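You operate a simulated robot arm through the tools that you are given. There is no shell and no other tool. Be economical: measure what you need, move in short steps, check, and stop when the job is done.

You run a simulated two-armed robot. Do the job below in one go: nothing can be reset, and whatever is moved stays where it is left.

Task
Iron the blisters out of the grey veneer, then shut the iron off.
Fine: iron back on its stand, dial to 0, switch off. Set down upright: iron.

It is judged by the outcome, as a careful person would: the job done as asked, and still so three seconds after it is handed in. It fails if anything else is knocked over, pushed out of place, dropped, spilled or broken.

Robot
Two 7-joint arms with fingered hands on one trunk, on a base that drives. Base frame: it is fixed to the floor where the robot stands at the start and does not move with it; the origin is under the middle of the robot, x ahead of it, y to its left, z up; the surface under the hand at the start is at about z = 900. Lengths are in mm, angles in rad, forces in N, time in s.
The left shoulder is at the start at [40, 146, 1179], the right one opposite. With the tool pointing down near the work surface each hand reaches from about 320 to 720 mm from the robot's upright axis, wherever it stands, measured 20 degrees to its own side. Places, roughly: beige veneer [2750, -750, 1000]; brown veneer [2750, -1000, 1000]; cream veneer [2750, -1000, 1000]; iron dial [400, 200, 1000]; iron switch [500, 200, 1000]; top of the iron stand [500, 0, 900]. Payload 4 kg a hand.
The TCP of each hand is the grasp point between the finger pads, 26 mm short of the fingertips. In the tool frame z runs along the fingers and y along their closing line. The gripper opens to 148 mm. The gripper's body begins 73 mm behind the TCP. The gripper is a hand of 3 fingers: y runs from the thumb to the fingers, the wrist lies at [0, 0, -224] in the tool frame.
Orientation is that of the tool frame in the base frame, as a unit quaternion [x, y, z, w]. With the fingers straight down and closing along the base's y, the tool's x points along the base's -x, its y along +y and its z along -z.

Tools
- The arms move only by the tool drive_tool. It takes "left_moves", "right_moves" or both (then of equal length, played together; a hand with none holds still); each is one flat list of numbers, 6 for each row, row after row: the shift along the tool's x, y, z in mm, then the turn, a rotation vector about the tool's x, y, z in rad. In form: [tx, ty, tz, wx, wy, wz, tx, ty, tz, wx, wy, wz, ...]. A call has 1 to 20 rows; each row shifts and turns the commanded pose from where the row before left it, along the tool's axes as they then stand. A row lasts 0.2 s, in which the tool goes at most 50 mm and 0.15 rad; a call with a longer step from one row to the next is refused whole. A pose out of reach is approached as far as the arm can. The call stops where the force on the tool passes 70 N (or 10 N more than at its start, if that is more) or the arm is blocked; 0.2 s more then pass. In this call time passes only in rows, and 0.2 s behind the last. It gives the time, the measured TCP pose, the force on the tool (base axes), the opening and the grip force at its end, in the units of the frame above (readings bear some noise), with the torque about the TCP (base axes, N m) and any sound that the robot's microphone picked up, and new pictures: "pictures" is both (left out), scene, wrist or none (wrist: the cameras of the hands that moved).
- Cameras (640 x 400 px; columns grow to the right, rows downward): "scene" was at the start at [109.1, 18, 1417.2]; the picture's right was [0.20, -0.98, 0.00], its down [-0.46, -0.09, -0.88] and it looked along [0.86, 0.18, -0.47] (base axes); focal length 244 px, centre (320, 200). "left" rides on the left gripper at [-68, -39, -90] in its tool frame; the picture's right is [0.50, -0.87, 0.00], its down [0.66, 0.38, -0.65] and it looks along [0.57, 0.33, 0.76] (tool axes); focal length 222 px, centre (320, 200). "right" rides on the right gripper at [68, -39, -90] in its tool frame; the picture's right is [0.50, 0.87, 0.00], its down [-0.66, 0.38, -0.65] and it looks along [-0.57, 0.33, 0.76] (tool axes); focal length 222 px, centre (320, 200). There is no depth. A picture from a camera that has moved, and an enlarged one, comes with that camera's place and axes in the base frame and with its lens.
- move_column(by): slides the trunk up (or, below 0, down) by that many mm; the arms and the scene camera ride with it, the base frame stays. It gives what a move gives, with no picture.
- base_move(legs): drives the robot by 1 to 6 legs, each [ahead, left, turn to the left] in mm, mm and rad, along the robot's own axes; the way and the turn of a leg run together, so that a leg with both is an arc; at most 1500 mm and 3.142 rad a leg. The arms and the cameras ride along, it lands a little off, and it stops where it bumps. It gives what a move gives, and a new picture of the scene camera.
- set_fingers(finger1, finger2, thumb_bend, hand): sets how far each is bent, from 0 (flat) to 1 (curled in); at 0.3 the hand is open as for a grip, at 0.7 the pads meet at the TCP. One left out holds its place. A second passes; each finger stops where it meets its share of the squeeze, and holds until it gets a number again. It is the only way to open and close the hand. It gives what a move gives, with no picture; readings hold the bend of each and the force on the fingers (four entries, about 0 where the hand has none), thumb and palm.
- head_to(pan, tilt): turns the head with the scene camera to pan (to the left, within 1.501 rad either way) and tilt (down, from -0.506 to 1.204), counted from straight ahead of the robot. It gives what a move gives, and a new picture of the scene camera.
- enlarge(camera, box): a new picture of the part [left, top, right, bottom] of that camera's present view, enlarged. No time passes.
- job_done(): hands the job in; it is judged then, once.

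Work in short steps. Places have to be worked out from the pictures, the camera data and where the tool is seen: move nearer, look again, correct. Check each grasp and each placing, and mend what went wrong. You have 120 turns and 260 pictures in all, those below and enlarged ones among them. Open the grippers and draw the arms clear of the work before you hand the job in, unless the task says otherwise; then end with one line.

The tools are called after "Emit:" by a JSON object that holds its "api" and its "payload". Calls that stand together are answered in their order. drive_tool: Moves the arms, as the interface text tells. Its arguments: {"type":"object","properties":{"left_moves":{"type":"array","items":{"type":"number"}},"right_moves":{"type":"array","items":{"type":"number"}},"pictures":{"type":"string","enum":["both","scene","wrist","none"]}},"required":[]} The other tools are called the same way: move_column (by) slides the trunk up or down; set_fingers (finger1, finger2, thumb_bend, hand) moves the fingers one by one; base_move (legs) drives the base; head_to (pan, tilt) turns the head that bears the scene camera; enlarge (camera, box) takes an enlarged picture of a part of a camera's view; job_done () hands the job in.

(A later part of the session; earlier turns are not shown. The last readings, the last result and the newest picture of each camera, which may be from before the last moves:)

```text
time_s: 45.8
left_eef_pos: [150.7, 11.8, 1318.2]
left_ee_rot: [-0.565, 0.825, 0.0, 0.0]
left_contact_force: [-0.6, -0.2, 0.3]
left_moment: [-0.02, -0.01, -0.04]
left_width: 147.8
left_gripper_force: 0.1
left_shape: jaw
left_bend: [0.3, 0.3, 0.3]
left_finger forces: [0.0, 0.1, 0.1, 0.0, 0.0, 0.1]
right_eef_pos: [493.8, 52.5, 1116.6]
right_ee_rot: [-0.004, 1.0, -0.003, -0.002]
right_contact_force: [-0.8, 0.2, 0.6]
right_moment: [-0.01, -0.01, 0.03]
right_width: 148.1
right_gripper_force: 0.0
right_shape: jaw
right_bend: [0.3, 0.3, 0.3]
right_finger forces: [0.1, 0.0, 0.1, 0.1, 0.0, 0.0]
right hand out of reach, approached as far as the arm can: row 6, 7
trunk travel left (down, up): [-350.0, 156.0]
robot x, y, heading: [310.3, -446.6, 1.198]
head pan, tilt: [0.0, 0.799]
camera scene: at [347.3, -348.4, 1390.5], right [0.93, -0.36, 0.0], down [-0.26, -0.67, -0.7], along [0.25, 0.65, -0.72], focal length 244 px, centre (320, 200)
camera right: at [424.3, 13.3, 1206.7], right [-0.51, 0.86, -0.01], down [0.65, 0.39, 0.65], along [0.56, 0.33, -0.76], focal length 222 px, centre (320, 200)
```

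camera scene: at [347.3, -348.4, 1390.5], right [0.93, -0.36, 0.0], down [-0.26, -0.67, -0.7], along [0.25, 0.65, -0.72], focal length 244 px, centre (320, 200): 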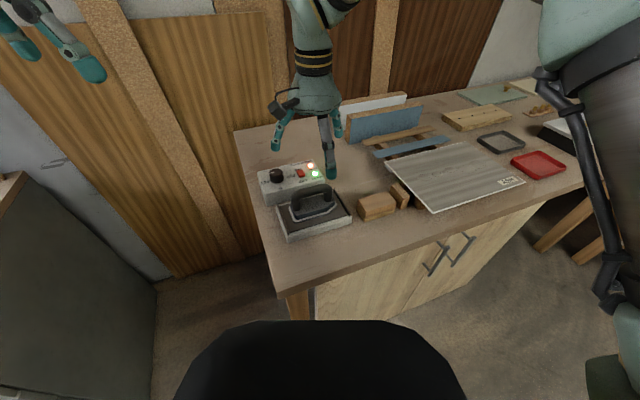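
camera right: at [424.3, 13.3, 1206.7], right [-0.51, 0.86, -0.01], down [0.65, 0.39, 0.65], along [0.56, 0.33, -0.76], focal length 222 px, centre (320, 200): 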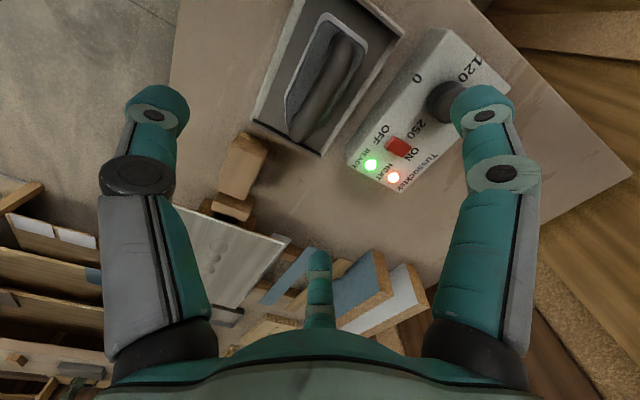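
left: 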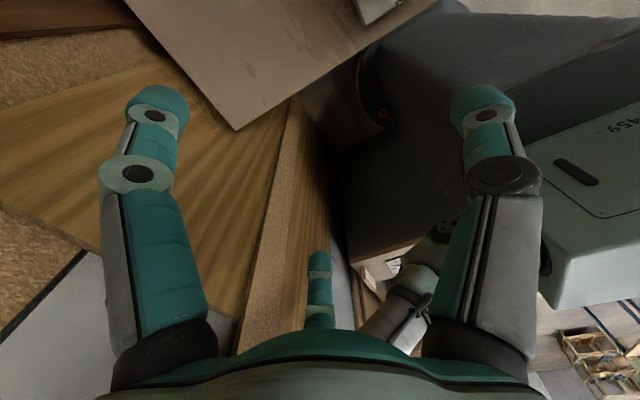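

The arm is at a joint limit with this twist. Standing at the bench end as at the start gives a natural wrist, so I raise and untwist the hand, then drive back to the start pose.

Emit:
{"api": "drive_tool", "payload": {"right_moves": [0, 0, -45, 0, 0, 0, 0, 0, -45, 0, 0, 0, 0, -20, -40, 0, 0, -0.15, 0, 0, -30, 0, 0, -0.15, 0, 0, 0, 0, 0, -0.15, 0, 0, 0, 0, 0, -0.15, 0, 0, 0, 0, 0, -0.15, 0, 0, 0, 0, 0, -0.15, 0, 0, 0, 0, 0, -0.15, 0, 0, 0, 0, 0, -0.15], "pictures": "none"}}

Emit:
{"api": "base_move", "payload": {"legs": [[-120, 180, 0], [0, 0, -1.2]]}}

```text
time_s: 48.0
left_eef_pos: [150.7, 11.2, 1319.6]
left_ee_rot: [-0.565, 0.825, 0.0, 0.001]
left_contact_force: [0.7, 0.2, -0.2]
left_moment: [-0.01, -0.01, -0.02]
left_width: 148.0
left_gripper_force: 0.0
left_shape: jaw
left_bend: [0.3, 0.3, 0.3]
left_finger forces: [0.0, 0.0, 0.0, 0.0, 0.1, 0.0]
right_eef_pos: [488.6, 28.4, 1276.0]
right_ee_rot: [-0.567, 0.824, -0.001, 0.0]
right_contact_force: [-0.7, 0.1, -0.1]
right_moment: [-0.02, 0.02, 0.01]
right_width: 147.8
right_gripper_force: 0.0
right_shape: jaw
right_bend: [0.3, 0.3, 0.3]
right_finger forces: [0.1, 0.0, 0.0, 0.0, 0.1, 0.1]
trunk travel left (down, up): [-350.0, 156.0]
robot x, y, heading: [308.1, -445.3, 1.197]
head pan, tilt: [0.0, 0.799]
```

```text
time_s: 52.6
left_eef_pos: [464.3, -176.5, 1320.7]
left_ee_rot: [-0.003, 1.0, 0.0, 0.0]
left_contact_force: [0.0, -0.3, -0.2]
left_moment: [-0.03, 0.0, -0.03]
left_width: 147.8
left_gripper_force: 0.0
left_shape: jaw
left_bend: [0.3, 0.3, 0.3]
left_finger forces: [0.0, 0.0, 0.1, 0.0, 0.2, 0.0]
right_eef_pos: [604.7, -485.1, 1276.3]
right_ee_rot: [-0.004, 1.0, 0.001, -0.001]
right_contact_force: [0.4, -0.6, -0.2]
right_moment: [0.02, -0.02, 0.01]
right_width: 148.1
right_gripper_force: 0.1
right_shape: jaw
right_bend: [0.3, 0.3, 0.3]
right_finger forces: [0.1, 0.0, 0.0, 0.1, 0.1, 0.1]
trunk travel left (down, up): [-350.0, 156.0]
robot x, y, heading: [101.8, -491.7, 0.004]
head pan, tilt: [0.0, 0.799]
camera scene: at [200.9, -491.8, 1390.6], right [0.01, -1.0, 0.0], down [-0.72, 0.0, -0.7], along [0.7, 0.0, -0.72], focal length 244 px, centre (320, 200)
```

scene: 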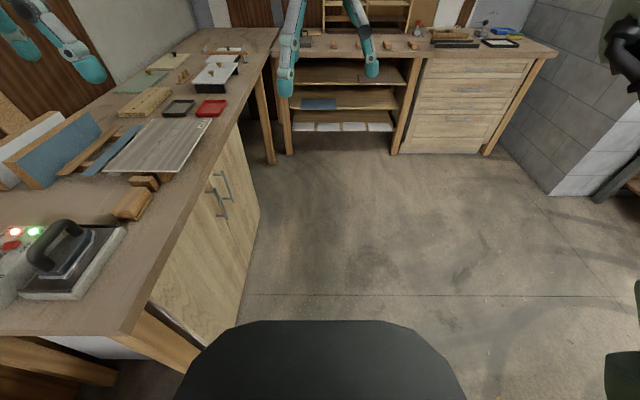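

I slide back 100 mm and left to stand at the bench end again.

Emit:
{"api": "base_move", "payload": {"legs": [[-100, 0, 0], [0, 530, 0]]}}

```text
time_s: 56.5
left_eef_pos: [364.6, 348.0, 1319.3]
left_ee_rot: [0.003, 1.0, 0.0, 0.001]
left_contact_force: [0.0, 0.6, 0.0]
left_moment: [0.01, 0.02, 0.01]
left_width: 148.0
left_gripper_force: 0.1
left_shape: jaw
left_bend: [0.3, 0.3, 0.3]
left_finger forces: [0.0, 0.1, 0.0, 0.0, 0.1, 0.1]
right_eef_pos: [500.9, 38.1, 1276.3]
right_ee_rot: [0.002, 1.0, 0.001, -0.001]
right_contact_force: [-1.0, -0.2, -0.3]
right_moment: [0.02, 0.0, -0.02]
right_width: 148.1
right_gripper_force: 0.0
right_shape: jaw
right_bend: [0.3, 0.3, 0.3]
right_finger forces: [0.0, 0.0, 0.0, 0.0, 0.0, 0.0]
trunk travel left (down, up): [-350.0, 156.0]
robot x, y, heading: [-3.3, 40.2, -0.005]
head pan, tilt: [0.0, 0.799]
camera scene: at [96.1, 35.4, 1390.6], right [0.0, -1.0, 0.0], down [-0.72, 0.0, -0.7], along [0.7, 0.0, -0.72], focal length 244 px, centre (320, 200)
```

scene: 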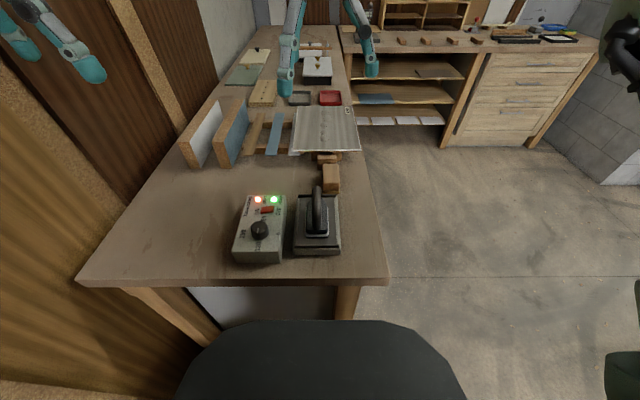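

Now I descend over the handle to z≈1100.

Emit:
{"api": "drive_tool", "payload": {"right_moves": [5, 1.5, 44, 0, 0, 0, 5, 1.5, 44, 0, 0, 0, 5, 1.5, 44, 0, 0, 0, 5, 1.5, 44, 0, 0, 0]}}

Emit:
{"api": "enlarge", "payload": {"camera": "scene", "box": [220, 130, 380, 270]}}

```text
time_s: 57.5
left_eef_pos: [363.2, 350.1, 1319.0]
left_ee_rot: [0.004, 1.0, 0.0, 0.001]
left_contact_force: [-0.1, -0.8, 0.1]
left_moment: [0.04, 0.0, -0.01]
left_width: 148.0
left_gripper_force: 0.1
left_shape: jaw
left_bend: [0.3, 0.3, 0.3]
left_finger forces: [0.0, 0.1, 0.0, 0.0, 0.0, 0.1]
right_eef_pos: [479.2, 45.2, 1099.8]
right_ee_rot: [0.001, 1.0, 0.001, -0.001]
right_contact_force: [-0.3, 0.2, -0.2]
right_moment: [0.0, 0.0, -0.01]
right_width: 148.1
right_gripper_force: 0.1
right_shape: jaw
right_bend: [0.3, 0.3, 0.3]
right_finger forces: [0.0, 0.0, 0.0, 0.1, 0.0, 0.0]
trunk travel left (down, up): [-350.0, 156.0]
robot x, y, heading: [-6.0, 38.5, -0.007]
head pan, tilt: [0.0, 0.799]
camera scene: at [97.1, 35.9, 1390.5], right [0.0, -1.0, 0.0], down [-0.72, 0.0, -0.7], along [0.7, 0.0, -0.72], focal length 244 px, centre (320, 200)
camera right: at [411.6, 6.9, 1188.9], right [-0.5, 0.87, 0.0], down [0.66, 0.37, 0.65], along [0.57, 0.33, -0.76], focal length 222 px, centre (320, 200)
```

scene: 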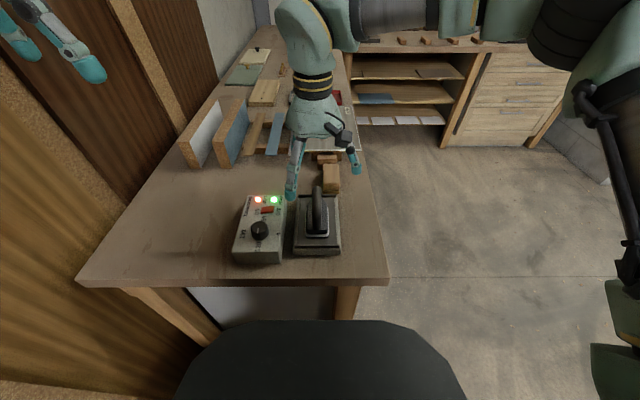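
right: 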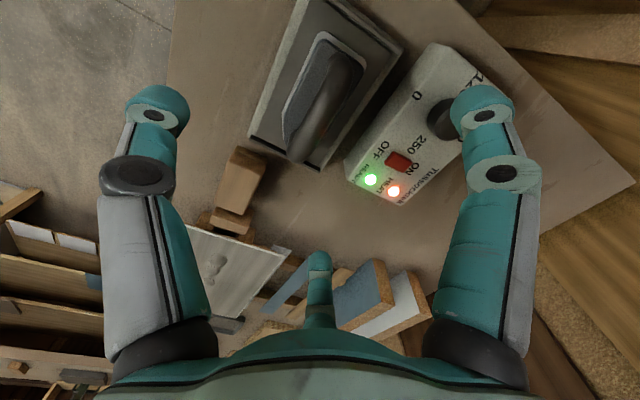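

```text
2.86 times, centred on (300, 200) of scene
camera zoom: at [97.1, 35.9, 1390.5], right [0.0, -1.0, 0.0], down [-0.72, 0.0, -0.7], along [0.7, 0.0, -0.72], focal length 699 px, centre (377, 200)
```

zoom: 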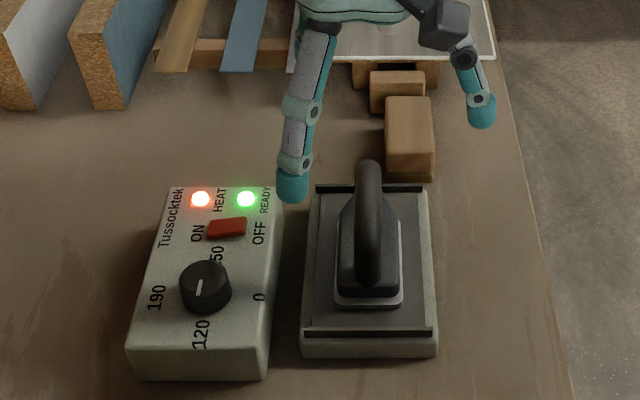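

Aligned with the handle (y≈43, x≈479). I lower to z≈1020 and check.

Emit:
{"api": "drive_tool", "payload": {"right_moves": [0, -1, 40, 0, 0, 0, 0, -1, 40, 0, 0, 0]}}

Emit:
{"api": "enlarge", "payload": {"camera": "scene", "box": [250, 150, 380, 270]}}

```text
time_s: 58.1
left_eef_pos: [365.2, 348.6, 1318.9]
left_ee_rot: [0.003, 1.0, 0.0, 0.001]
left_contact_force: [0.2, 0.4, -0.4]
left_moment: [0.03, 0.01, 0.02]
left_width: 147.9
left_gripper_force: 0.1
left_shape: jaw
left_bend: [0.3, 0.3, 0.3]
left_finger forces: [0.1, 0.1, 0.0, 0.0, 0.1, 0.0]
right_eef_pos: [480.5, 42.1, 1018.3]
right_ee_rot: [0.002, 1.0, 0.0, -0.002]
right_contact_force: [0.5, 0.0, -0.1]
right_moment: [0.02, 0.02, 0.0]
right_width: 147.8
right_gripper_force: 0.1
right_shape: jaw
right_bend: [0.3, 0.3, 0.3]
right_finger forces: [0.0, 0.0, 0.0, 0.1, 0.0, 0.1]
trunk travel left (down, up): [-350.0, 156.0]
robot x, y, heading: [-5.6, 36.1, -0.004]
head pan, tilt: [0.0, 0.799]
camera scene: at [97.5, 35.9, 1390.5], right [0.0, -1.0, 0.0], down [-0.72, 0.0, -0.7], along [0.7, 0.0, -0.72], focal length 244 px, centre (320, 200)
camera right: at [410.9, 3.7, 1107.8], right [-0.5, 0.87, 0.0], down [0.66, 0.38, 0.65], along [0.57, 0.33, -0.76], focal length 222 px, centre (320, 200)
```

scene: 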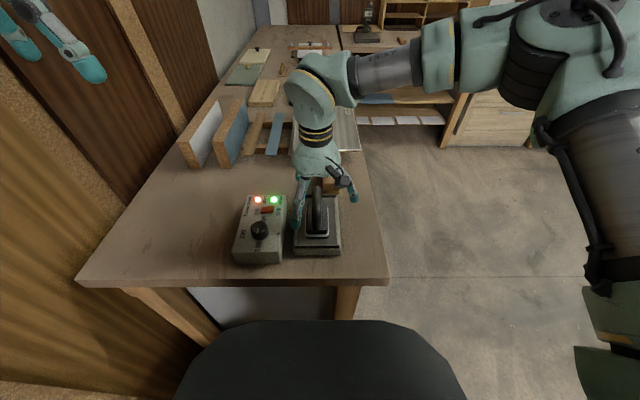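
right: 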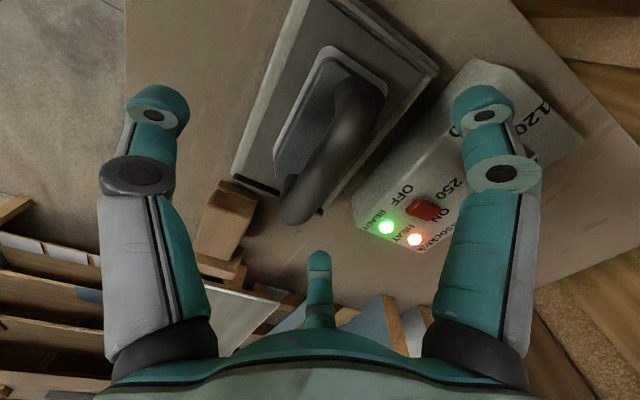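

```text
3.33 times, centred on (315, 210) of scene
camera zoom: at [97.5, 35.9, 1390.5], right [0.0, -1.0, 0.0], down [-0.72, 0.0, -0.7], along [0.7, 0.0, -0.72], focal length 815 px, centre (337, 167)
```

zoom: 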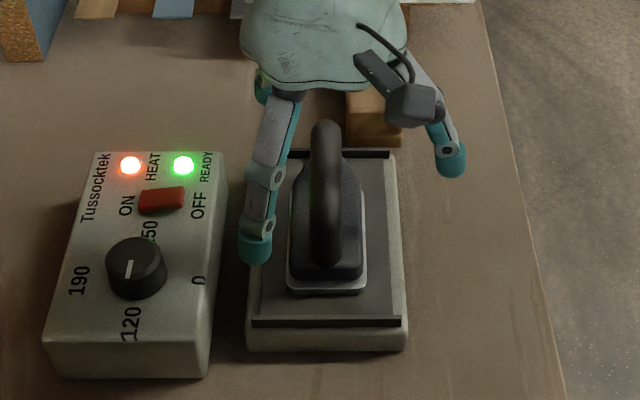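

Handle is centred between the fingers. I lower to z≈983 and close.

Emit:
{"api": "drive_tool", "payload": {"right_moves": [0, 0, 18, 0, 0, 0, 0, 0, 18, 0, 0, 0]}}

Emit:
{"api": "set_fingers", "payload": {"hand": "right", "finger1": 0.7, "finger2": 0.7, "thumb_bend": 0.7}}

Emit:
{"api": "enlarge", "payload": {"camera": "right", "box": [100, 0, 560, 290]}}

```text
time_s: 58.7
left_eef_pos: [365.0, 348.9, 1319.7]
left_ee_rot: [0.003, 1.0, 0.0, 0.0]
left_contact_force: [0.1, 0.0, -1.1]
left_moment: [0.01, 0.02, 0.0]
left_width: 147.8
left_gripper_force: 0.0
left_shape: jaw
left_bend: [0.3, 0.3, 0.3]
left_finger forces: [0.0, 0.0, 0.1, 0.0, 0.1, 0.0]
right_eef_pos: [478.6, 43.1, 984.5]
right_ee_rot: [0.002, 1.0, 0.0, -0.001]
right_contact_force: [0.9, -0.6, 0.1]
right_moment: [0.04, -0.01, -0.01]
right_width: 147.9
right_gripper_force: 0.1
right_shape: jaw
right_bend: [0.3, 0.3, 0.3]
right_finger forces: [0.1, 0.0, 0.0, 0.0, 0.0, 0.1]
trunk travel left (down, up): [-350.0, 156.0]
robot x, y, heading: [-4.1, 34.4, -0.005]
head pan, tilt: [0.0, 0.799]
camera scene: at [97.0, 36.2, 1390.6], right [0.0, -1.0, 0.0], down [-0.72, 0.0, -0.7], along [0.7, 0.0, -0.72], focal length 244 px, centre (320, 200)
camera right: at [409.8, 4.7, 1073.3], right [-0.5, 0.87, 0.0], down [0.66, 0.38, 0.65], along [0.56, 0.33, -0.76], focal length 222 px, centre (320, 200)
```

scene: 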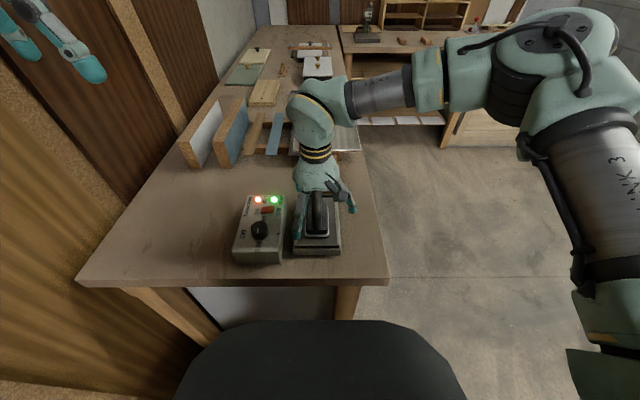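
right: 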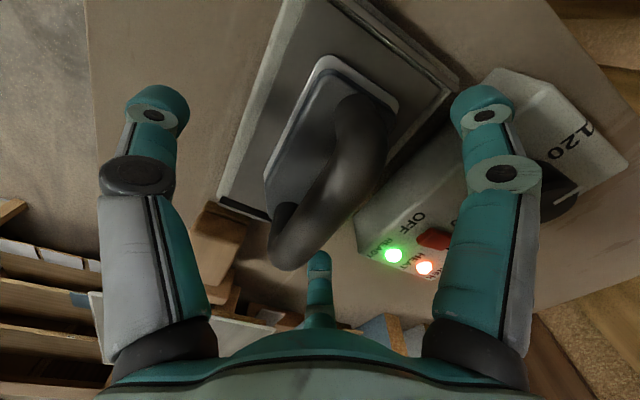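

```text
time_s: 59.7
left_eef_pos: [361.5, 349.1, 1319.4]
left_ee_rot: [0.003, 1.0, 0.0, 0.001]
left_contact_force: [-0.6, 0.6, 0.2]
left_moment: [0.03, 0.0, 0.03]
left_width: 147.9
left_gripper_force: 0.0
left_shape: jaw
left_bend: [0.3, 0.3, 0.3]
left_finger forces: [0.0, 0.0, 0.0, 0.1, 0.1, 0.0]
right_eef_pos: [479.1, 44.3, 986.7]
right_ee_rot: [0.002, 1.0, 0.001, 0.002]
right_contact_force: [8.4, 2.1, 24.5]
right_moment: [0.03, -0.57, 0.09]
right_width: 36.5
right_gripper_force: 25.1
right_shape: fingers
right_bend: [0.61, 0.55, 0.61]
right_finger forces: [9.5, 18.9, 0.1, 0.0, 22.0, 0.0]
trunk travel left (down, up): [-350.0, 156.0]
robot x, y, heading: [-2.6, 38.1, -0.01]
head pan, tilt: [0.0, 0.799]
```

```text
1.38 times, centred on (330, 145) of right
camera zoom: at [409.5, 5.4, 1075.7], right [-0.5, 0.87, 0.0], down [0.65, 0.37, 0.66], along [0.57, 0.33, -0.75], focal length 306 px, centre (306, 276)
```

zoom: 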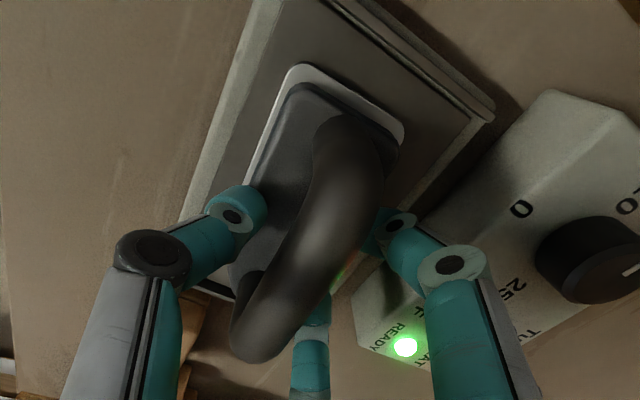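

The fingertips press on the iron body (24 N up), and the grip sits a bit forward. I open, rise 8 mm, shift 8 mm back, and close again.

Emit:
{"api": "set_fingers", "payload": {"hand": "right", "finger1": 0.4, "finger2": 0.4, "thumb_bend": 0.4}}

Emit:
{"api": "drive_tool", "payload": {"right_moves": [8, 0, -8, 0, 0, 0], "pictures": "none"}}

Emit:
{"api": "set_fingers", "payload": {"hand": "right", "finger1": 0.72, "finger2": 0.72, "thumb_bend": 0.72}}

Emit:
{"api": "enlarge", "payload": {"camera": "right", "box": [100, 0, 560, 290]}}

```text
time_s: 60.7
left_eef_pos: [363.5, 349.9, 1319.9]
left_ee_rot: [0.003, 1.0, -0.001, -0.001]
left_contact_force: [0.3, -0.6, -0.2]
left_moment: [0.0, -0.01, -0.01]
left_width: 148.1
left_gripper_force: 0.2
left_shape: jaw
left_bend: [0.3, 0.3, 0.3]
left_finger forces: [0.0, 0.1, 0.0, 0.0, 0.1, 0.0]
right_eef_pos: [476.9, 44.5, 983.7]
right_ee_rot: [0.002, 1.0, 0.0, -0.002]
right_contact_force: [0.1, -0.9, -0.9]
right_moment: [0.03, -0.03, -0.02]
right_width: 94.4
right_gripper_force: 0.0
right_shape: fingers
right_bend: [0.4, 0.4, 0.4]
right_finger forces: [0.0, 0.0, 0.1, 0.0, 0.0, 0.0]
trunk travel left (down, up): [-350.0, 156.0]
robot x, y, heading: [-0.7, 41.1, -0.006]
head pan, tilt: [0.0, 0.799]
```

```text
time_s: 61.1
left_eef_pos: [363.2, 349.9, 1319.5]
left_ee_rot: [0.002, 1.0, 0.0, 0.001]
left_contact_force: [0.3, -0.4, -0.2]
left_moment: [0.02, -0.01, -0.01]
left_width: 147.7
left_gripper_force: 0.0
left_shape: jaw
left_bend: [0.3, 0.3, 0.3]
left_finger forces: [0.0, 0.0, 0.0, 0.1, 0.0, 0.0]
right_eef_pos: [470.8, 43.0, 992.7]
right_ee_rot: [0.002, 1.0, 0.0, -0.001]
right_contact_force: [-0.4, -0.3, 0.1]
right_moment: [0.0, -0.03, 0.01]
right_width: 94.5
right_gripper_force: 0.1
right_shape: fingers
right_bend: [0.4, 0.4, 0.4]
right_finger forces: [0.1, 0.0, 0.0, 0.1, 0.0, 0.0]
trunk travel left (down, up): [-350.0, 156.0]
robot x, y, heading: [-4.7, 36.5, -0.01]
head pan, tilt: [0.0, 0.799]
```

```text
time_s: 62.1
left_eef_pos: [363.1, 349.8, 1319.7]
left_ee_rot: [0.003, 1.0, 0.0, 0.0]
left_contact_force: [0.3, -0.1, -0.1]
left_moment: [-0.01, 0.02, -0.03]
left_width: 148.1
left_gripper_force: 0.2
left_shape: jaw
left_bend: [0.3, 0.3, 0.3]
left_finger forces: [0.0, 0.0, 0.0, 0.0, 0.0, 0.0]
right_eef_pos: [470.8, 42.4, 992.3]
right_ee_rot: [0.001, 1.0, 0.0, -0.002]
right_contact_force: [-0.1, -1.7, -0.5]
right_moment: [0.02, 0.03, 0.04]
right_width: 0.1
right_gripper_force: 4.3
right_shape: fingers
right_bend: [0.71, 0.71, 0.69]
right_finger forces: [1.3, 1.8, 0.1, 0.1, 5.3, 0.0]
trunk travel left (down, up): [-350.0, 156.0]
robot x, y, heading: [-1.4, 38.2, -0.006]
head pan, tilt: [0.0, 0.799]
```

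```text
1.38 times, centred on (330, 145) of right
camera zoom: at [402.2, 4.4, 1082.0], right [-0.5, 0.87, 0.0], down [0.66, 0.38, 0.65], along [0.56, 0.33, -0.76], focal length 306 px, centre (306, 276)
```

zoom: 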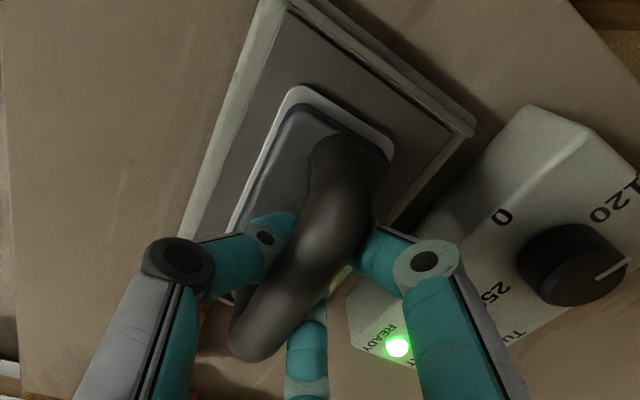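

The fingertips now close under the handle tube, forming a hook. I raise 12 mm to see how the tube seats and what load comes.

Emit:
{"api": "drive_tool", "payload": {"right_moves": [0, 0, -6, 0, 0, 0, 0, 0, -6, 0, 0, 0]}}

Emit:
{"api": "enlarge", "payload": {"camera": "scene", "box": [260, 150, 370, 260]}}

```text
time_s: 62.7
left_eef_pos: [362.6, 350.4, 1320.1]
left_ee_rot: [0.003, 1.0, 0.0, 0.0]
left_contact_force: [0.1, 0.1, -0.8]
left_moment: [-0.01, 0.0, 0.02]
left_width: 147.8
left_gripper_force: 0.0
left_shape: jaw
left_bend: [0.3, 0.3, 0.3]
left_finger forces: [0.0, 0.0, 0.1, 0.0, 0.0, 0.0]
right_eef_pos: [470.7, 43.0, 1004.1]
right_ee_rot: [0.002, 1.0, -0.001, -0.002]
right_contact_force: [-0.2, -0.6, -5.8]
right_moment: [0.05, 0.07, 0.01]
right_width: 0.0
right_gripper_force: 4.3
right_shape: fingers
right_bend: [0.71, 0.71, 0.69]
right_finger forces: [1.6, 2.6, 0.0, 0.0, 5.3, 0.0]
trunk travel left (down, up): [-350.0, 156.0]
robot x, y, heading: [-6.6, 33.7, -0.005]
head pan, tilt: [0.0, 0.799]
camera scene: at [96.6, 36.4, 1390.6], right [0.0, -1.0, 0.0], down [-0.72, 0.0, -0.7], along [0.7, 0.0, -0.72], focal length 244 px, centre (320, 200)
camera right: at [402.4, 5.3, 1094.5], right [-0.5, 0.87, 0.0], down [0.66, 0.38, 0.65], along [0.56, 0.33, -0.76], focal length 222 px, centre (320, 200)
```

scene: 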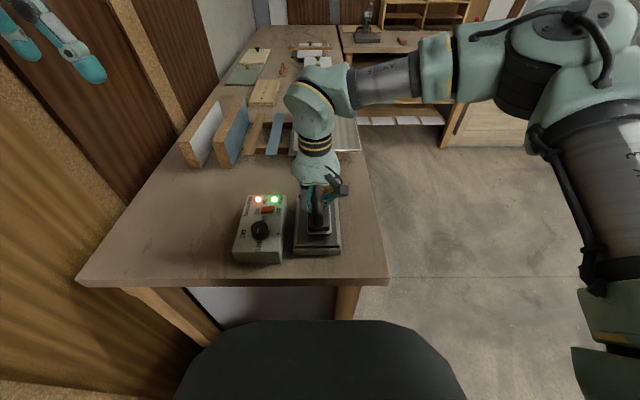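
right: 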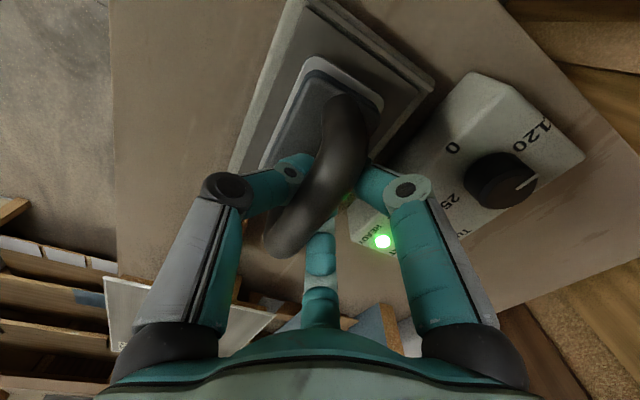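

```text
3.64 times, centred on (315, 205) of scene
camera zoom: at [96.6, 36.4, 1390.6], right [0.0, -1.0, 0.0], down [-0.72, 0.0, -0.7], along [0.7, 0.0, -0.72], focal length 889 px, centre (338, 182)
```

zoom: 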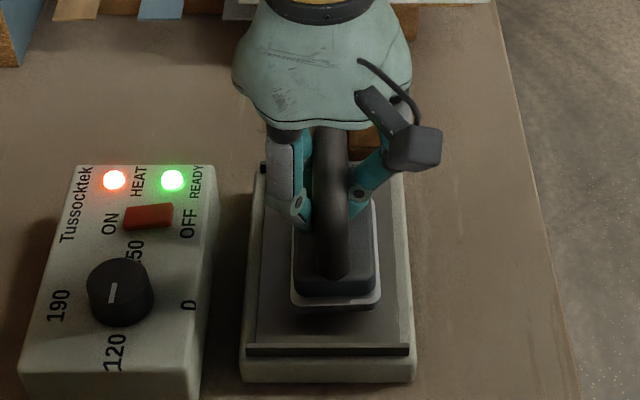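

The iron hangs on the hook (≈6 N). A firmer pinch needs the pads at tube centre: I set it back down, open, lower to z≈976 and close again.

Emit:
{"api": "drive_tool", "payload": {"right_moves": [0, 0, 6, 0, 0, 0, 0, 0, 6, 0, 0, 0], "pictures": "none"}}

Emit:
{"api": "set_fingers", "payload": {"hand": "right", "finger1": 0.35, "finger2": 0.35, "thumb_bend": 0.35}}

Emit:
{"api": "drive_tool", "payload": {"right_moves": [-3, 0, 8, 0, 0, 0, 0, 0, 8, 0, 0, 0], "pictures": "none"}}

Emit:
{"api": "set_fingers", "payload": {"hand": "right", "finger1": 0.7, "finger2": 0.7, "thumb_bend": 0.7}}

Emit:
{"api": "enlarge", "payload": {"camera": "right", "box": [100, 0, 560, 290]}}

```text
time_s: 63.3
left_eef_pos: [363.6, 349.4, 1318.7]
left_ee_rot: [0.003, 1.0, 0.0, 0.001]
left_contact_force: [-0.6, -0.2, 0.3]
left_moment: [-0.01, -0.05, 0.02]
left_width: 147.7
left_gripper_force: 0.1
left_shape: jaw
left_bend: [0.3, 0.3, 0.3]
left_finger forces: [0.0, 0.0, 0.1, 0.0, 0.0, 0.1]
right_eef_pos: [472.2, 43.2, 993.2]
right_ee_rot: [0.001, 1.0, 0.0, -0.001]
right_contact_force: [-0.3, -0.5, -4.8]
right_moment: [0.08, -0.03, 0.0]
right_width: 0.3
right_gripper_force: 4.4
right_shape: fingers
right_bend: [0.71, 0.71, 0.69]
right_finger forces: [1.9, 1.5, 0.0, 0.0, 5.4, 0.0]
trunk travel left (down, up): [-350.0, 156.0]
robot x, y, heading: [-11.7, 37.6, -0.004]
head pan, tilt: [0.0, 0.799]
```

```text
time_s: 64.3
left_eef_pos: [363.9, 349.5, 1319.5]
left_ee_rot: [0.003, 1.0, 0.0, 0.0]
left_contact_force: [0.3, 0.1, 0.8]
left_moment: [0.03, 0.01, -0.01]
left_width: 147.7
left_gripper_force: 0.0
left_shape: jaw
left_bend: [0.3, 0.3, 0.3]
left_finger forces: [0.0, 0.0, 0.0, 0.1, 0.0, 0.1]
right_eef_pos: [471.8, 43.4, 992.6]
right_ee_rot: [0.001, 1.0, 0.001, -0.003]
right_contact_force: [0.6, -0.3, 1.2]
right_moment: [0.04, 0.02, -0.04]
right_width: 110.6
right_gripper_force: 0.1
right_shape: fingers
right_bend: [0.35, 0.35, 0.35]
right_finger forces: [0.0, 0.0, 0.1, 0.1, 0.0, 0.0]
trunk travel left (down, up): [-350.0, 156.0]
robot x, y, heading: [-8.1, 36.5, -0.008]
head pan, tilt: [0.0, 0.799]
```

```text
time_s: 64.9
left_eef_pos: [364.3, 349.3, 1318.6]
left_ee_rot: [0.002, 1.0, -0.001, 0.0]
left_contact_force: [0.3, 1.5, -1.1]
left_moment: [-0.01, -0.01, -0.02]
left_width: 147.9
left_gripper_force: 0.1
left_shape: jaw
left_bend: [0.3, 0.3, 0.3]
left_finger forces: [0.0, 0.0, 0.0, 0.1, 0.1, 0.0]
right_eef_pos: [475.8, 43.7, 975.6]
right_ee_rot: [0.002, 1.0, 0.001, -0.002]
right_contact_force: [0.8, -0.9, 0.0]
right_moment: [-0.03, 0.0, -0.01]
right_width: 110.8
right_gripper_force: 0.0
right_shape: fingers
right_bend: [0.35, 0.35, 0.35]
right_finger forces: [0.1, 0.0, 0.0, 0.1, 0.0, 0.0]
trunk travel left (down, up): [-350.0, 156.0]
robot x, y, heading: [-7.1, 37.7, -0.003]
head pan, tilt: [0.0, 0.799]
```

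```text
time_s: 65.9
left_eef_pos: [363.2, 349.2, 1319.5]
left_ee_rot: [0.002, 1.0, 0.001, 0.001]
left_contact_force: [0.2, 0.1, -0.4]
left_moment: [0.0, 0.01, 0.01]
left_width: 147.8
left_gripper_force: 0.0
left_shape: jaw
left_bend: [0.3, 0.3, 0.3]
left_finger forces: [0.0, 0.0, 0.0, 0.0, 0.1, 0.1]
right_eef_pos: [475.6, 42.8, 975.7]
right_ee_rot: [0.002, 1.0, -0.001, 0.0]
right_contact_force: [0.6, -3.9, 1.7]
right_moment: [-0.11, -0.05, 0.01]
right_width: 49.0
right_gripper_force: 20.4
right_shape: fingers
right_bend: [0.56, 0.52, 0.57]
right_finger forces: [10.0, 10.7, 0.0, 0.0, 20.5, 0.0]
trunk travel left (down, up): [-350.0, 156.0]
robot x, y, heading: [-3.1, 37.2, -0.007]
head pan, tilt: [0.0, 0.799]
```

```text
1.38 times, centred on (330, 145) of right
camera zoom: at [407.0, 3.7, 1066.0], right [-0.5, 0.87, 0.0], down [0.66, 0.38, 0.65], along [0.57, 0.33, -0.76], focal length 306 px, centre (306, 276)
```

zoom: 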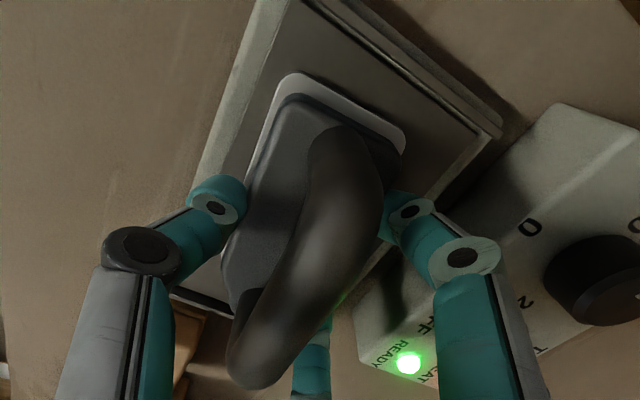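

The fingers now squeeze evenly (10/10.7/20.5 N) on the iron body just below the tube with no vertical load. I lift 25 mm to test.

Emit:
{"api": "drive_tool", "payload": {"right_moves": [0, 0, -8, 0, 0, 0, 0, 0, -8, 0, 0, 0, 0, 0, -9, 0, 0, 0]}}

Emit:
{"api": "enlarge", "payload": {"camera": "scene", "box": [260, 150, 370, 260]}}

```text
time_s: 66.7
left_eef_pos: [364.4, 350.1, 1319.3]
left_ee_rot: [0.003, 1.0, -0.001, 0.0]
left_contact_force: [0.6, 0.5, 0.7]
left_moment: [0.0, -0.01, -0.03]
left_width: 148.0
left_gripper_force: 0.0
left_shape: jaw
left_bend: [0.3, 0.3, 0.3]
left_finger forces: [0.0, 0.0, 0.0, 0.1, 0.1, 0.0]
right_eef_pos: [477.3, 44.7, 1002.0]
right_ee_rot: [0.0, 1.0, 0.0, -0.001]
right_contact_force: [0.1, 0.2, -6.5]
right_moment: [0.02, -0.02, 0.01]
right_width: 49.3
right_gripper_force: 20.4
right_shape: fingers
right_bend: [0.56, 0.52, 0.57]
right_finger forces: [10.5, 11.2, 0.1, 0.0, 18.7, 0.0]
trunk travel left (down, up): [-350.0, 156.0]
robot x, y, heading: [-3.2, 41.0, -0.001]
head pan, tilt: [0.0, 0.799]
camera scene: at [96.9, 36.6, 1390.6], right [0.0, -1.0, 0.0], down [-0.72, 0.0, -0.7], along [0.7, 0.0, -0.72], focal length 244 px, centre (320, 200)
camera right: at [408.1, 4.8, 1090.6], right [-0.5, 0.87, 0.0], down [0.66, 0.38, 0.65], along [0.56, 0.33, -0.76], focal length 222 px, centre (320, 200)
```

scene: 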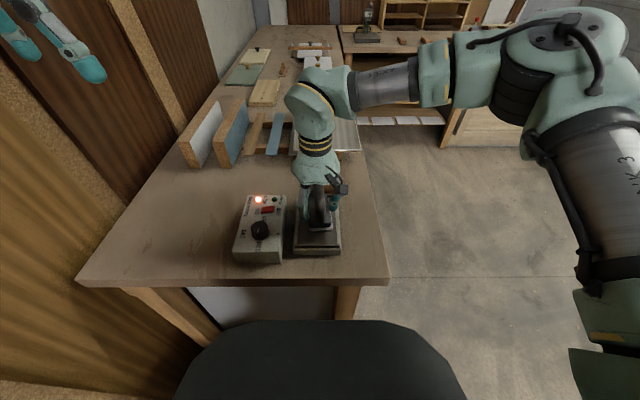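
right: 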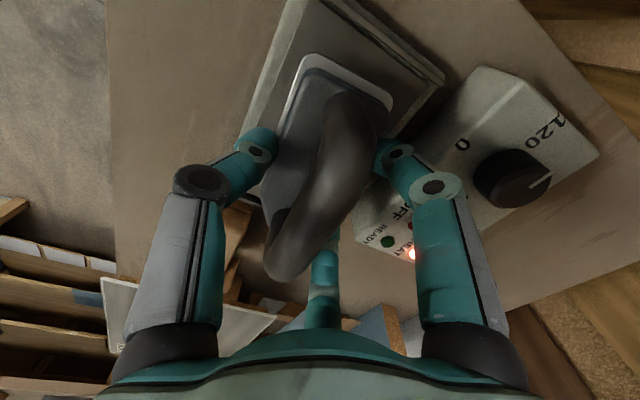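

```text
3.64 times, centred on (315, 205) of scene
camera zoom: at [96.9, 36.6, 1390.6], right [0.0, -1.0, 0.0], down [-0.72, 0.0, -0.7], along [0.7, 0.0, -0.72], focal length 889 px, centre (338, 182)
```

zoom: 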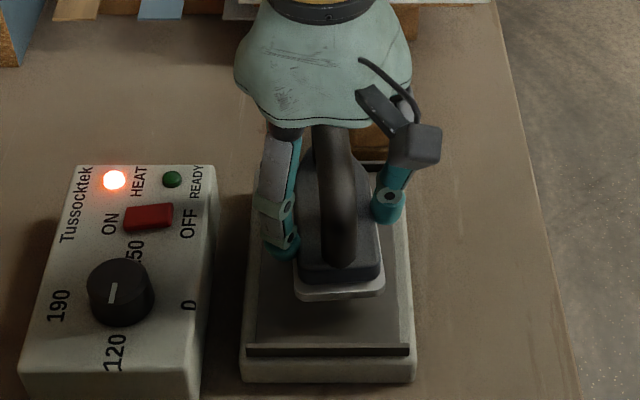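

The iron is firmly held (6.5 N). READY went out off the stand, so I move promptly: raise, then drive round to the aisle facing the panel.

Emit:
{"api": "drive_tool", "payload": {"right_moves": [0, 0, -45, 0, 0, 0, 0, 0, -45, 0, 0, 0], "pictures": "none"}}

Emit:
{"api": "base_move", "payload": {"legs": [[0, -500, 0], [855, 0, 0], [0, 0, 1.571]]}}

```text
time_s: 67.3
left_eef_pos: [362.8, 350.0, 1318.9]
left_ee_rot: [0.003, 1.0, 0.0, 0.001]
left_contact_force: [-0.1, -0.2, -1.1]
left_moment: [0.01, -0.03, 0.02]
left_width: 148.1
left_gripper_force: 0.0
left_shape: jaw
left_bend: [0.3, 0.3, 0.3]
left_finger forces: [0.1, 0.0, 0.0, 0.0, 0.0, 0.0]
right_eef_pos: [477.4, 41.6, 1091.0]
right_ee_rot: [0.002, 1.0, 0.0, -0.002]
right_contact_force: [-0.9, 0.0, -7.1]
right_moment: [0.04, 0.02, 0.01]
right_width: 49.2
right_gripper_force: 19.9
right_shape: fingers
right_bend: [0.56, 0.52, 0.57]
right_finger forces: [10.6, 11.2, 0.0, 0.1, 18.6, 0.0]
trunk travel left (down, up): [-350.0, 156.0]
robot x, y, heading: [-8.1, 38.2, -0.005]
head pan, tilt: [0.0, 0.799]
```

```text
time_s: 78.2
left_eef_pos: [529.0, -103.7, 1318.8]
left_ee_rot: [0.713, -0.701, 0.0, 0.0]
left_contact_force: [0.2, -0.6, 0.0]
left_moment: [0.01, -0.05, -0.01]
left_width: 147.8
left_gripper_force: 0.1
left_shape: jaw
left_bend: [0.3, 0.3, 0.3]
left_finger forces: [0.1, 0.0, 0.1, 0.0, 0.0, 0.1]
right_eef_pos: [836.0, 16.9, 1090.8]
right_ee_rot: [0.714, -0.7, 0.001, 0.002]
right_contact_force: [0.3, 0.1, -7.2]
right_moment: [0.0, 0.01, 0.01]
right_width: 48.9
right_gripper_force: 19.4
right_shape: fingers
right_bend: [0.56, 0.52, 0.57]
right_finger forces: [10.5, 10.9, 0.0, 0.1, 18.5, 0.0]
trunk travel left (down, up): [-350.0, 156.0]
robot x, y, heading: [851.3, -465.5, 1.594]
head pan, tilt: [0.0, 0.799]
camera scene: at [848.3, -363.4, 1390.6], right [1.0, 0.02, 0.0], down [0.01, -0.72, -0.7], along [-0.01, 0.7, -0.72], focal length 244 px, centre (320, 200)
```

scene: 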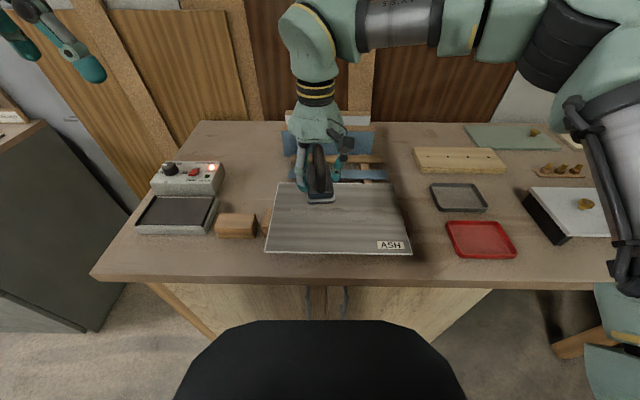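

I zoom on the panel to fix blister positions and height under the iron.

Emit:
{"api": "enlarge", "payload": {"camera": "scene", "box": [250, 150, 430, 270]}}

Emit:
{"api": "enlarge", "payload": {"camera": "right", "box": [0, 0, 640, 400]}}

```text
3.33 times, centred on (340, 210) of scene
camera zoom: at [848.3, -363.4, 1390.6], right [1.0, 0.02, 0.0], down [0.01, -0.72, -0.7], along [-0.01, 0.7, -0.72], focal length 815 px, centre (253, 167)
```

zoom: 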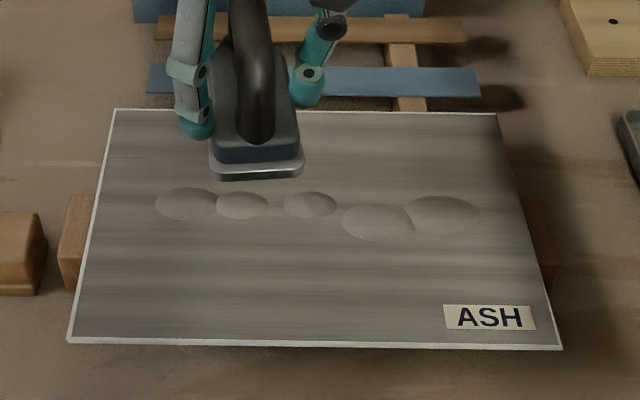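

```text
1.00 times, centred on (320, 200) of right (not enlarged: the box is as wide or as high as the picture)
camera zoom: at [874.4, -48.7, 1179.9], right [-0.86, -0.52, 0.0], down [-0.39, 0.65, 0.65], along [-0.34, 0.56, -0.76], focal length 222 px, centre (320, 200)
```

zoom: 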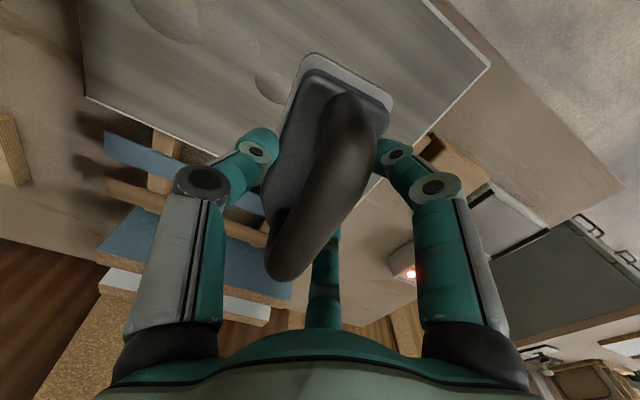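

Panel top is at z≈965; five blisters run x≈770–1000 around y≈10. I move over the left-most blister and come down to z≈1016.

Emit:
{"api": "drive_tool", "payload": {"right_moves": [0, 23, 36, 0, 0, 0, 0, 23, 36, 0, 0, 0], "pictures": "scene"}}

Emit:
{"api": "enlarge", "payload": {"camera": "scene", "box": [250, 150, 430, 270]}}

```text
time_s: 78.8
left_eef_pos: [528.8, -101.6, 1318.5]
left_ee_rot: [0.714, -0.7, 0.001, -0.001]
left_contact_force: [-0.6, -0.7, -0.7]
left_moment: [0.0, 0.03, -0.02]
left_width: 147.9
left_gripper_force: 0.1
left_shape: jaw
left_bend: [0.3, 0.3, 0.3]
left_finger forces: [0.0, 0.0, 0.0, 0.1, 0.0, 0.1]
right_eef_pos: [788.7, 19.3, 1017.9]
right_ee_rot: [0.714, -0.7, 0.002, 0.001]
right_contact_force: [0.3, 0.4, -6.8]
right_moment: [-0.02, 0.04, 0.02]
right_width: 48.9
right_gripper_force: 20.4
right_shape: fingers
right_bend: [0.56, 0.52, 0.57]
right_finger forces: [10.4, 11.1, 0.0, 0.1, 18.7, 0.0]
trunk travel left (down, up): [-350.0, 156.0]
robot x, y, heading: [850.6, -466.9, 1.592]
head pan, tilt: [0.0, 0.799]
camera scene: at [847.0, -362.4, 1390.4], right [1.0, 0.02, 0.0], down [0.01, -0.72, -0.7], along [-0.01, 0.7, -0.72], focal length 244 px, centre (320, 200)
```

scene: 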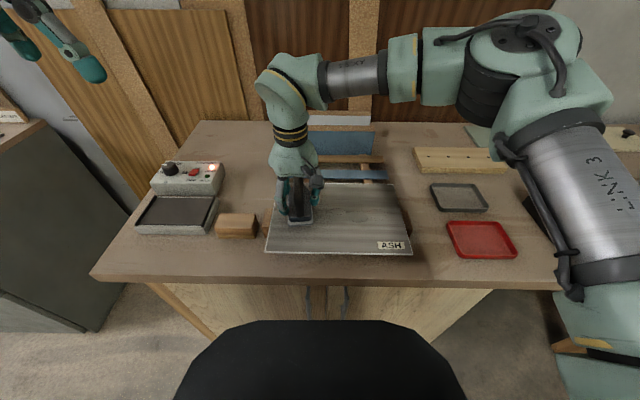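

```text
3.33 times, centred on (340, 210) of scene
camera zoom: at [847.0, -362.4, 1390.4], right [1.0, 0.02, 0.0], down [0.01, -0.72, -0.7], along [-0.01, 0.7, -0.72], focal length 815 px, centre (253, 167)
```

zoom: 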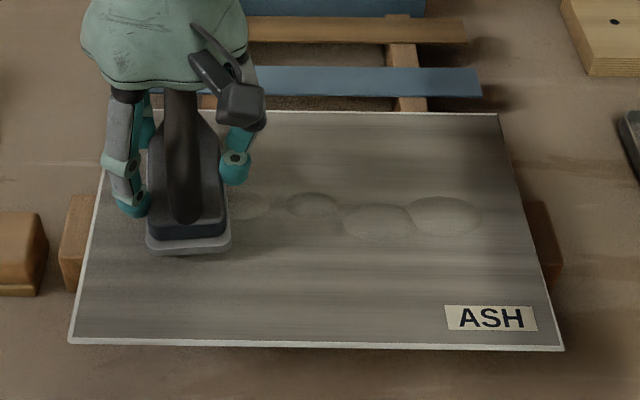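

Now down in small steps feeling for contact.

Emit:
{"api": "drive_tool", "payload": {"right_moves": [0, 0, 3, 0, 0, 0, 0, 0, 3, 0, 0, 0, 0, 0, 3, 0, 0, 0, 0, 0, 3, 0, 0, 0], "pictures": "none"}}

```text
time_s: 79.8
left_eef_pos: [530.4, -103.4, 1318.8]
left_ee_rot: [0.713, -0.701, 0.0, 0.0]
left_contact_force: [0.2, 0.1, -0.4]
left_moment: [-0.01, 0.0, 0.0]
left_width: 147.9
left_gripper_force: 0.1
left_shape: jaw
left_bend: [0.3, 0.3, 0.3]
left_finger forces: [0.1, 0.0, 0.1, 0.0, 0.1, 0.0]
right_eef_pos: [790.1, 16.9, 1007.1]
right_ee_rot: [0.714, -0.7, 0.002, 0.0]
right_contact_force: [1.2, -0.2, -4.4]
right_moment: [0.02, -0.05, 0.0]
right_width: 49.0
right_gripper_force: 19.9
right_shape: fingers
right_bend: [0.56, 0.52, 0.57]
right_finger forces: [10.3, 10.6, 0.1, 0.0, 19.2, 0.1]
trunk travel left (down, up): [-350.0, 156.0]
robot x, y, heading: [851.4, -467.6, 1.584]
head pan, tilt: [0.0, 0.799]
```

Contact begins at z≈1007 (load dropping). A further 2 mm to press.

Emit:
{"api": "drive_tool", "payload": {"right_moves": [0, 0, 1, 0, 0, 0, 0, 0, 1, 0, 0, 0], "pictures": "none"}}

```text
time_s: 80.5
left_eef_pos: [530.3, -104.4, 1319.6]
left_ee_rot: [0.713, -0.701, 0.0, 0.0]
left_contact_force: [-0.7, -0.4, -0.5]
left_moment: [0.01, 0.04, 0.0]
left_width: 147.8
left_gripper_force: 0.1
left_shape: jaw
left_bend: [0.3, 0.3, 0.3]
left_finger forces: [0.0, 0.0, 0.0, 0.0, 0.0, 0.1]
right_eef_pos: [789.2, 16.3, 1006.4]
right_ee_rot: [0.714, -0.7, 0.0, 0.002]
right_contact_force: [1.1, 3.1, 8.2]
right_moment: [0.05, -0.09, 0.06]
right_width: 48.7
right_gripper_force: 21.3
right_shape: fingers
right_bend: [0.56, 0.52, 0.58]
right_finger forces: [10.5, 11.5, 0.0, 0.0, 20.7, 0.0]
trunk travel left (down, up): [-350.0, 156.0]
robot x, y, heading: [849.3, -461.7, 1.587]
head pan, tilt: [0.0, 0.799]
```

Pressing with ~15 N total. I glide slowly in +x and watch the blister come out behind.

Emit:
{"api": "drive_tool", "payload": {"right_moves": [0, 0, 0, 0, 0, 0, 0, 0, 0, 0, 0, 0, 0, 0, 0, 0, 0, 0, 0, 0, 0, 0, 0, 0, 0, 0, 0, 0, 0, 0, 0, -4, 0, 0, 0, 0, 0, -4, 0, 0, 0, 0, 0, -4, 0, 0, 0, 0, 0, -4, 0, 0, 0, 0, 0, -4, 0, 0, 0, 0, 0, -4, 0, 0, 0, 0, 0, -4, 0, 0, 0, 0, 0, -4, 0, 0, 0, 0, 0, -4, 0, 0, 0, 0, 0, -4, 0, 0, 0, 0, 0, -4, 0, 0, 0, 0, 0, -4, 0, 0, 0, 0, 0, -4, 0, 0, 0, 0, 0, -4, 0, 0, 0, 0, 0, -4, 0, 0, 0, 0], "pictures": "none"}}

Emit:
{"api": "enlarge", "payload": {"camera": "scene", "box": [250, 150, 430, 270]}}

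```text
time_s: 84.7
left_eef_pos: [530.6, -105.6, 1320.5]
left_ee_rot: [0.713, -0.701, 0.0, -0.001]
left_contact_force: [-0.1, 0.5, 0.5]
left_moment: [0.0, 0.02, 0.01]
left_width: 148.0
left_gripper_force: 0.2
left_shape: jaw
left_bend: [0.3, 0.3, 0.3]
left_finger forces: [0.0, 0.1, 0.0, 0.1, 0.0, 0.1]
right_eef_pos: [847.5, 16.7, 1006.0]
right_ee_rot: [0.714, -0.7, 0.001, 0.0]
right_contact_force: [-5.5, 0.4, 8.8]
right_moment: [0.09, 0.29, 0.04]
right_width: 48.8
right_gripper_force: 21.4
right_shape: fingers
right_bend: [0.55, 0.5, 0.6]
right_finger forces: [12.8, 12.9, 0.0, 0.0, 17.4, 0.0]
trunk travel left (down, up): [-350.0, 156.0]
robot x, y, heading: [852.9, -465.8, 1.592]
head pan, tilt: [0.0, 0.799]
```

```text
3.33 times, centred on (340, 210) of scene
camera zoom: at [847.3, -365.1, 1390.7], right [1.0, 0.02, 0.0], down [0.01, -0.72, -0.7], along [-0.01, 0.7, -0.72], focal length 815 px, centre (253, 167)
```

zoom: 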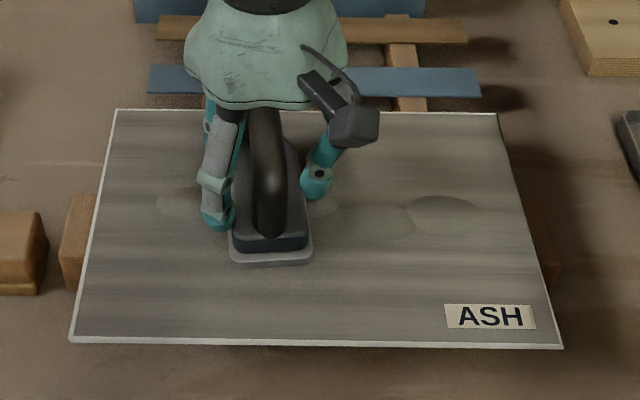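

The first blister is fainter but not gone. I zoom closer to judge.

Emit:
{"api": "enlarge", "payload": {"camera": "scene", "box": [285, 185, 395, 235]}}

```text
5.82 times, centred on (340, 210) of scene
camera zoom: at [847.3, -365.1, 1390.7], right [1.0, 0.02, 0.0], down [0.01, -0.72, -0.7], along [-0.01, 0.7, -0.72], focal length 1423 px, centre (204, 142)
```

zoom: 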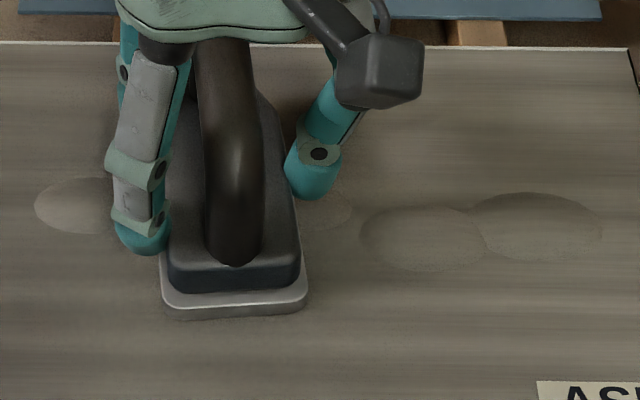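

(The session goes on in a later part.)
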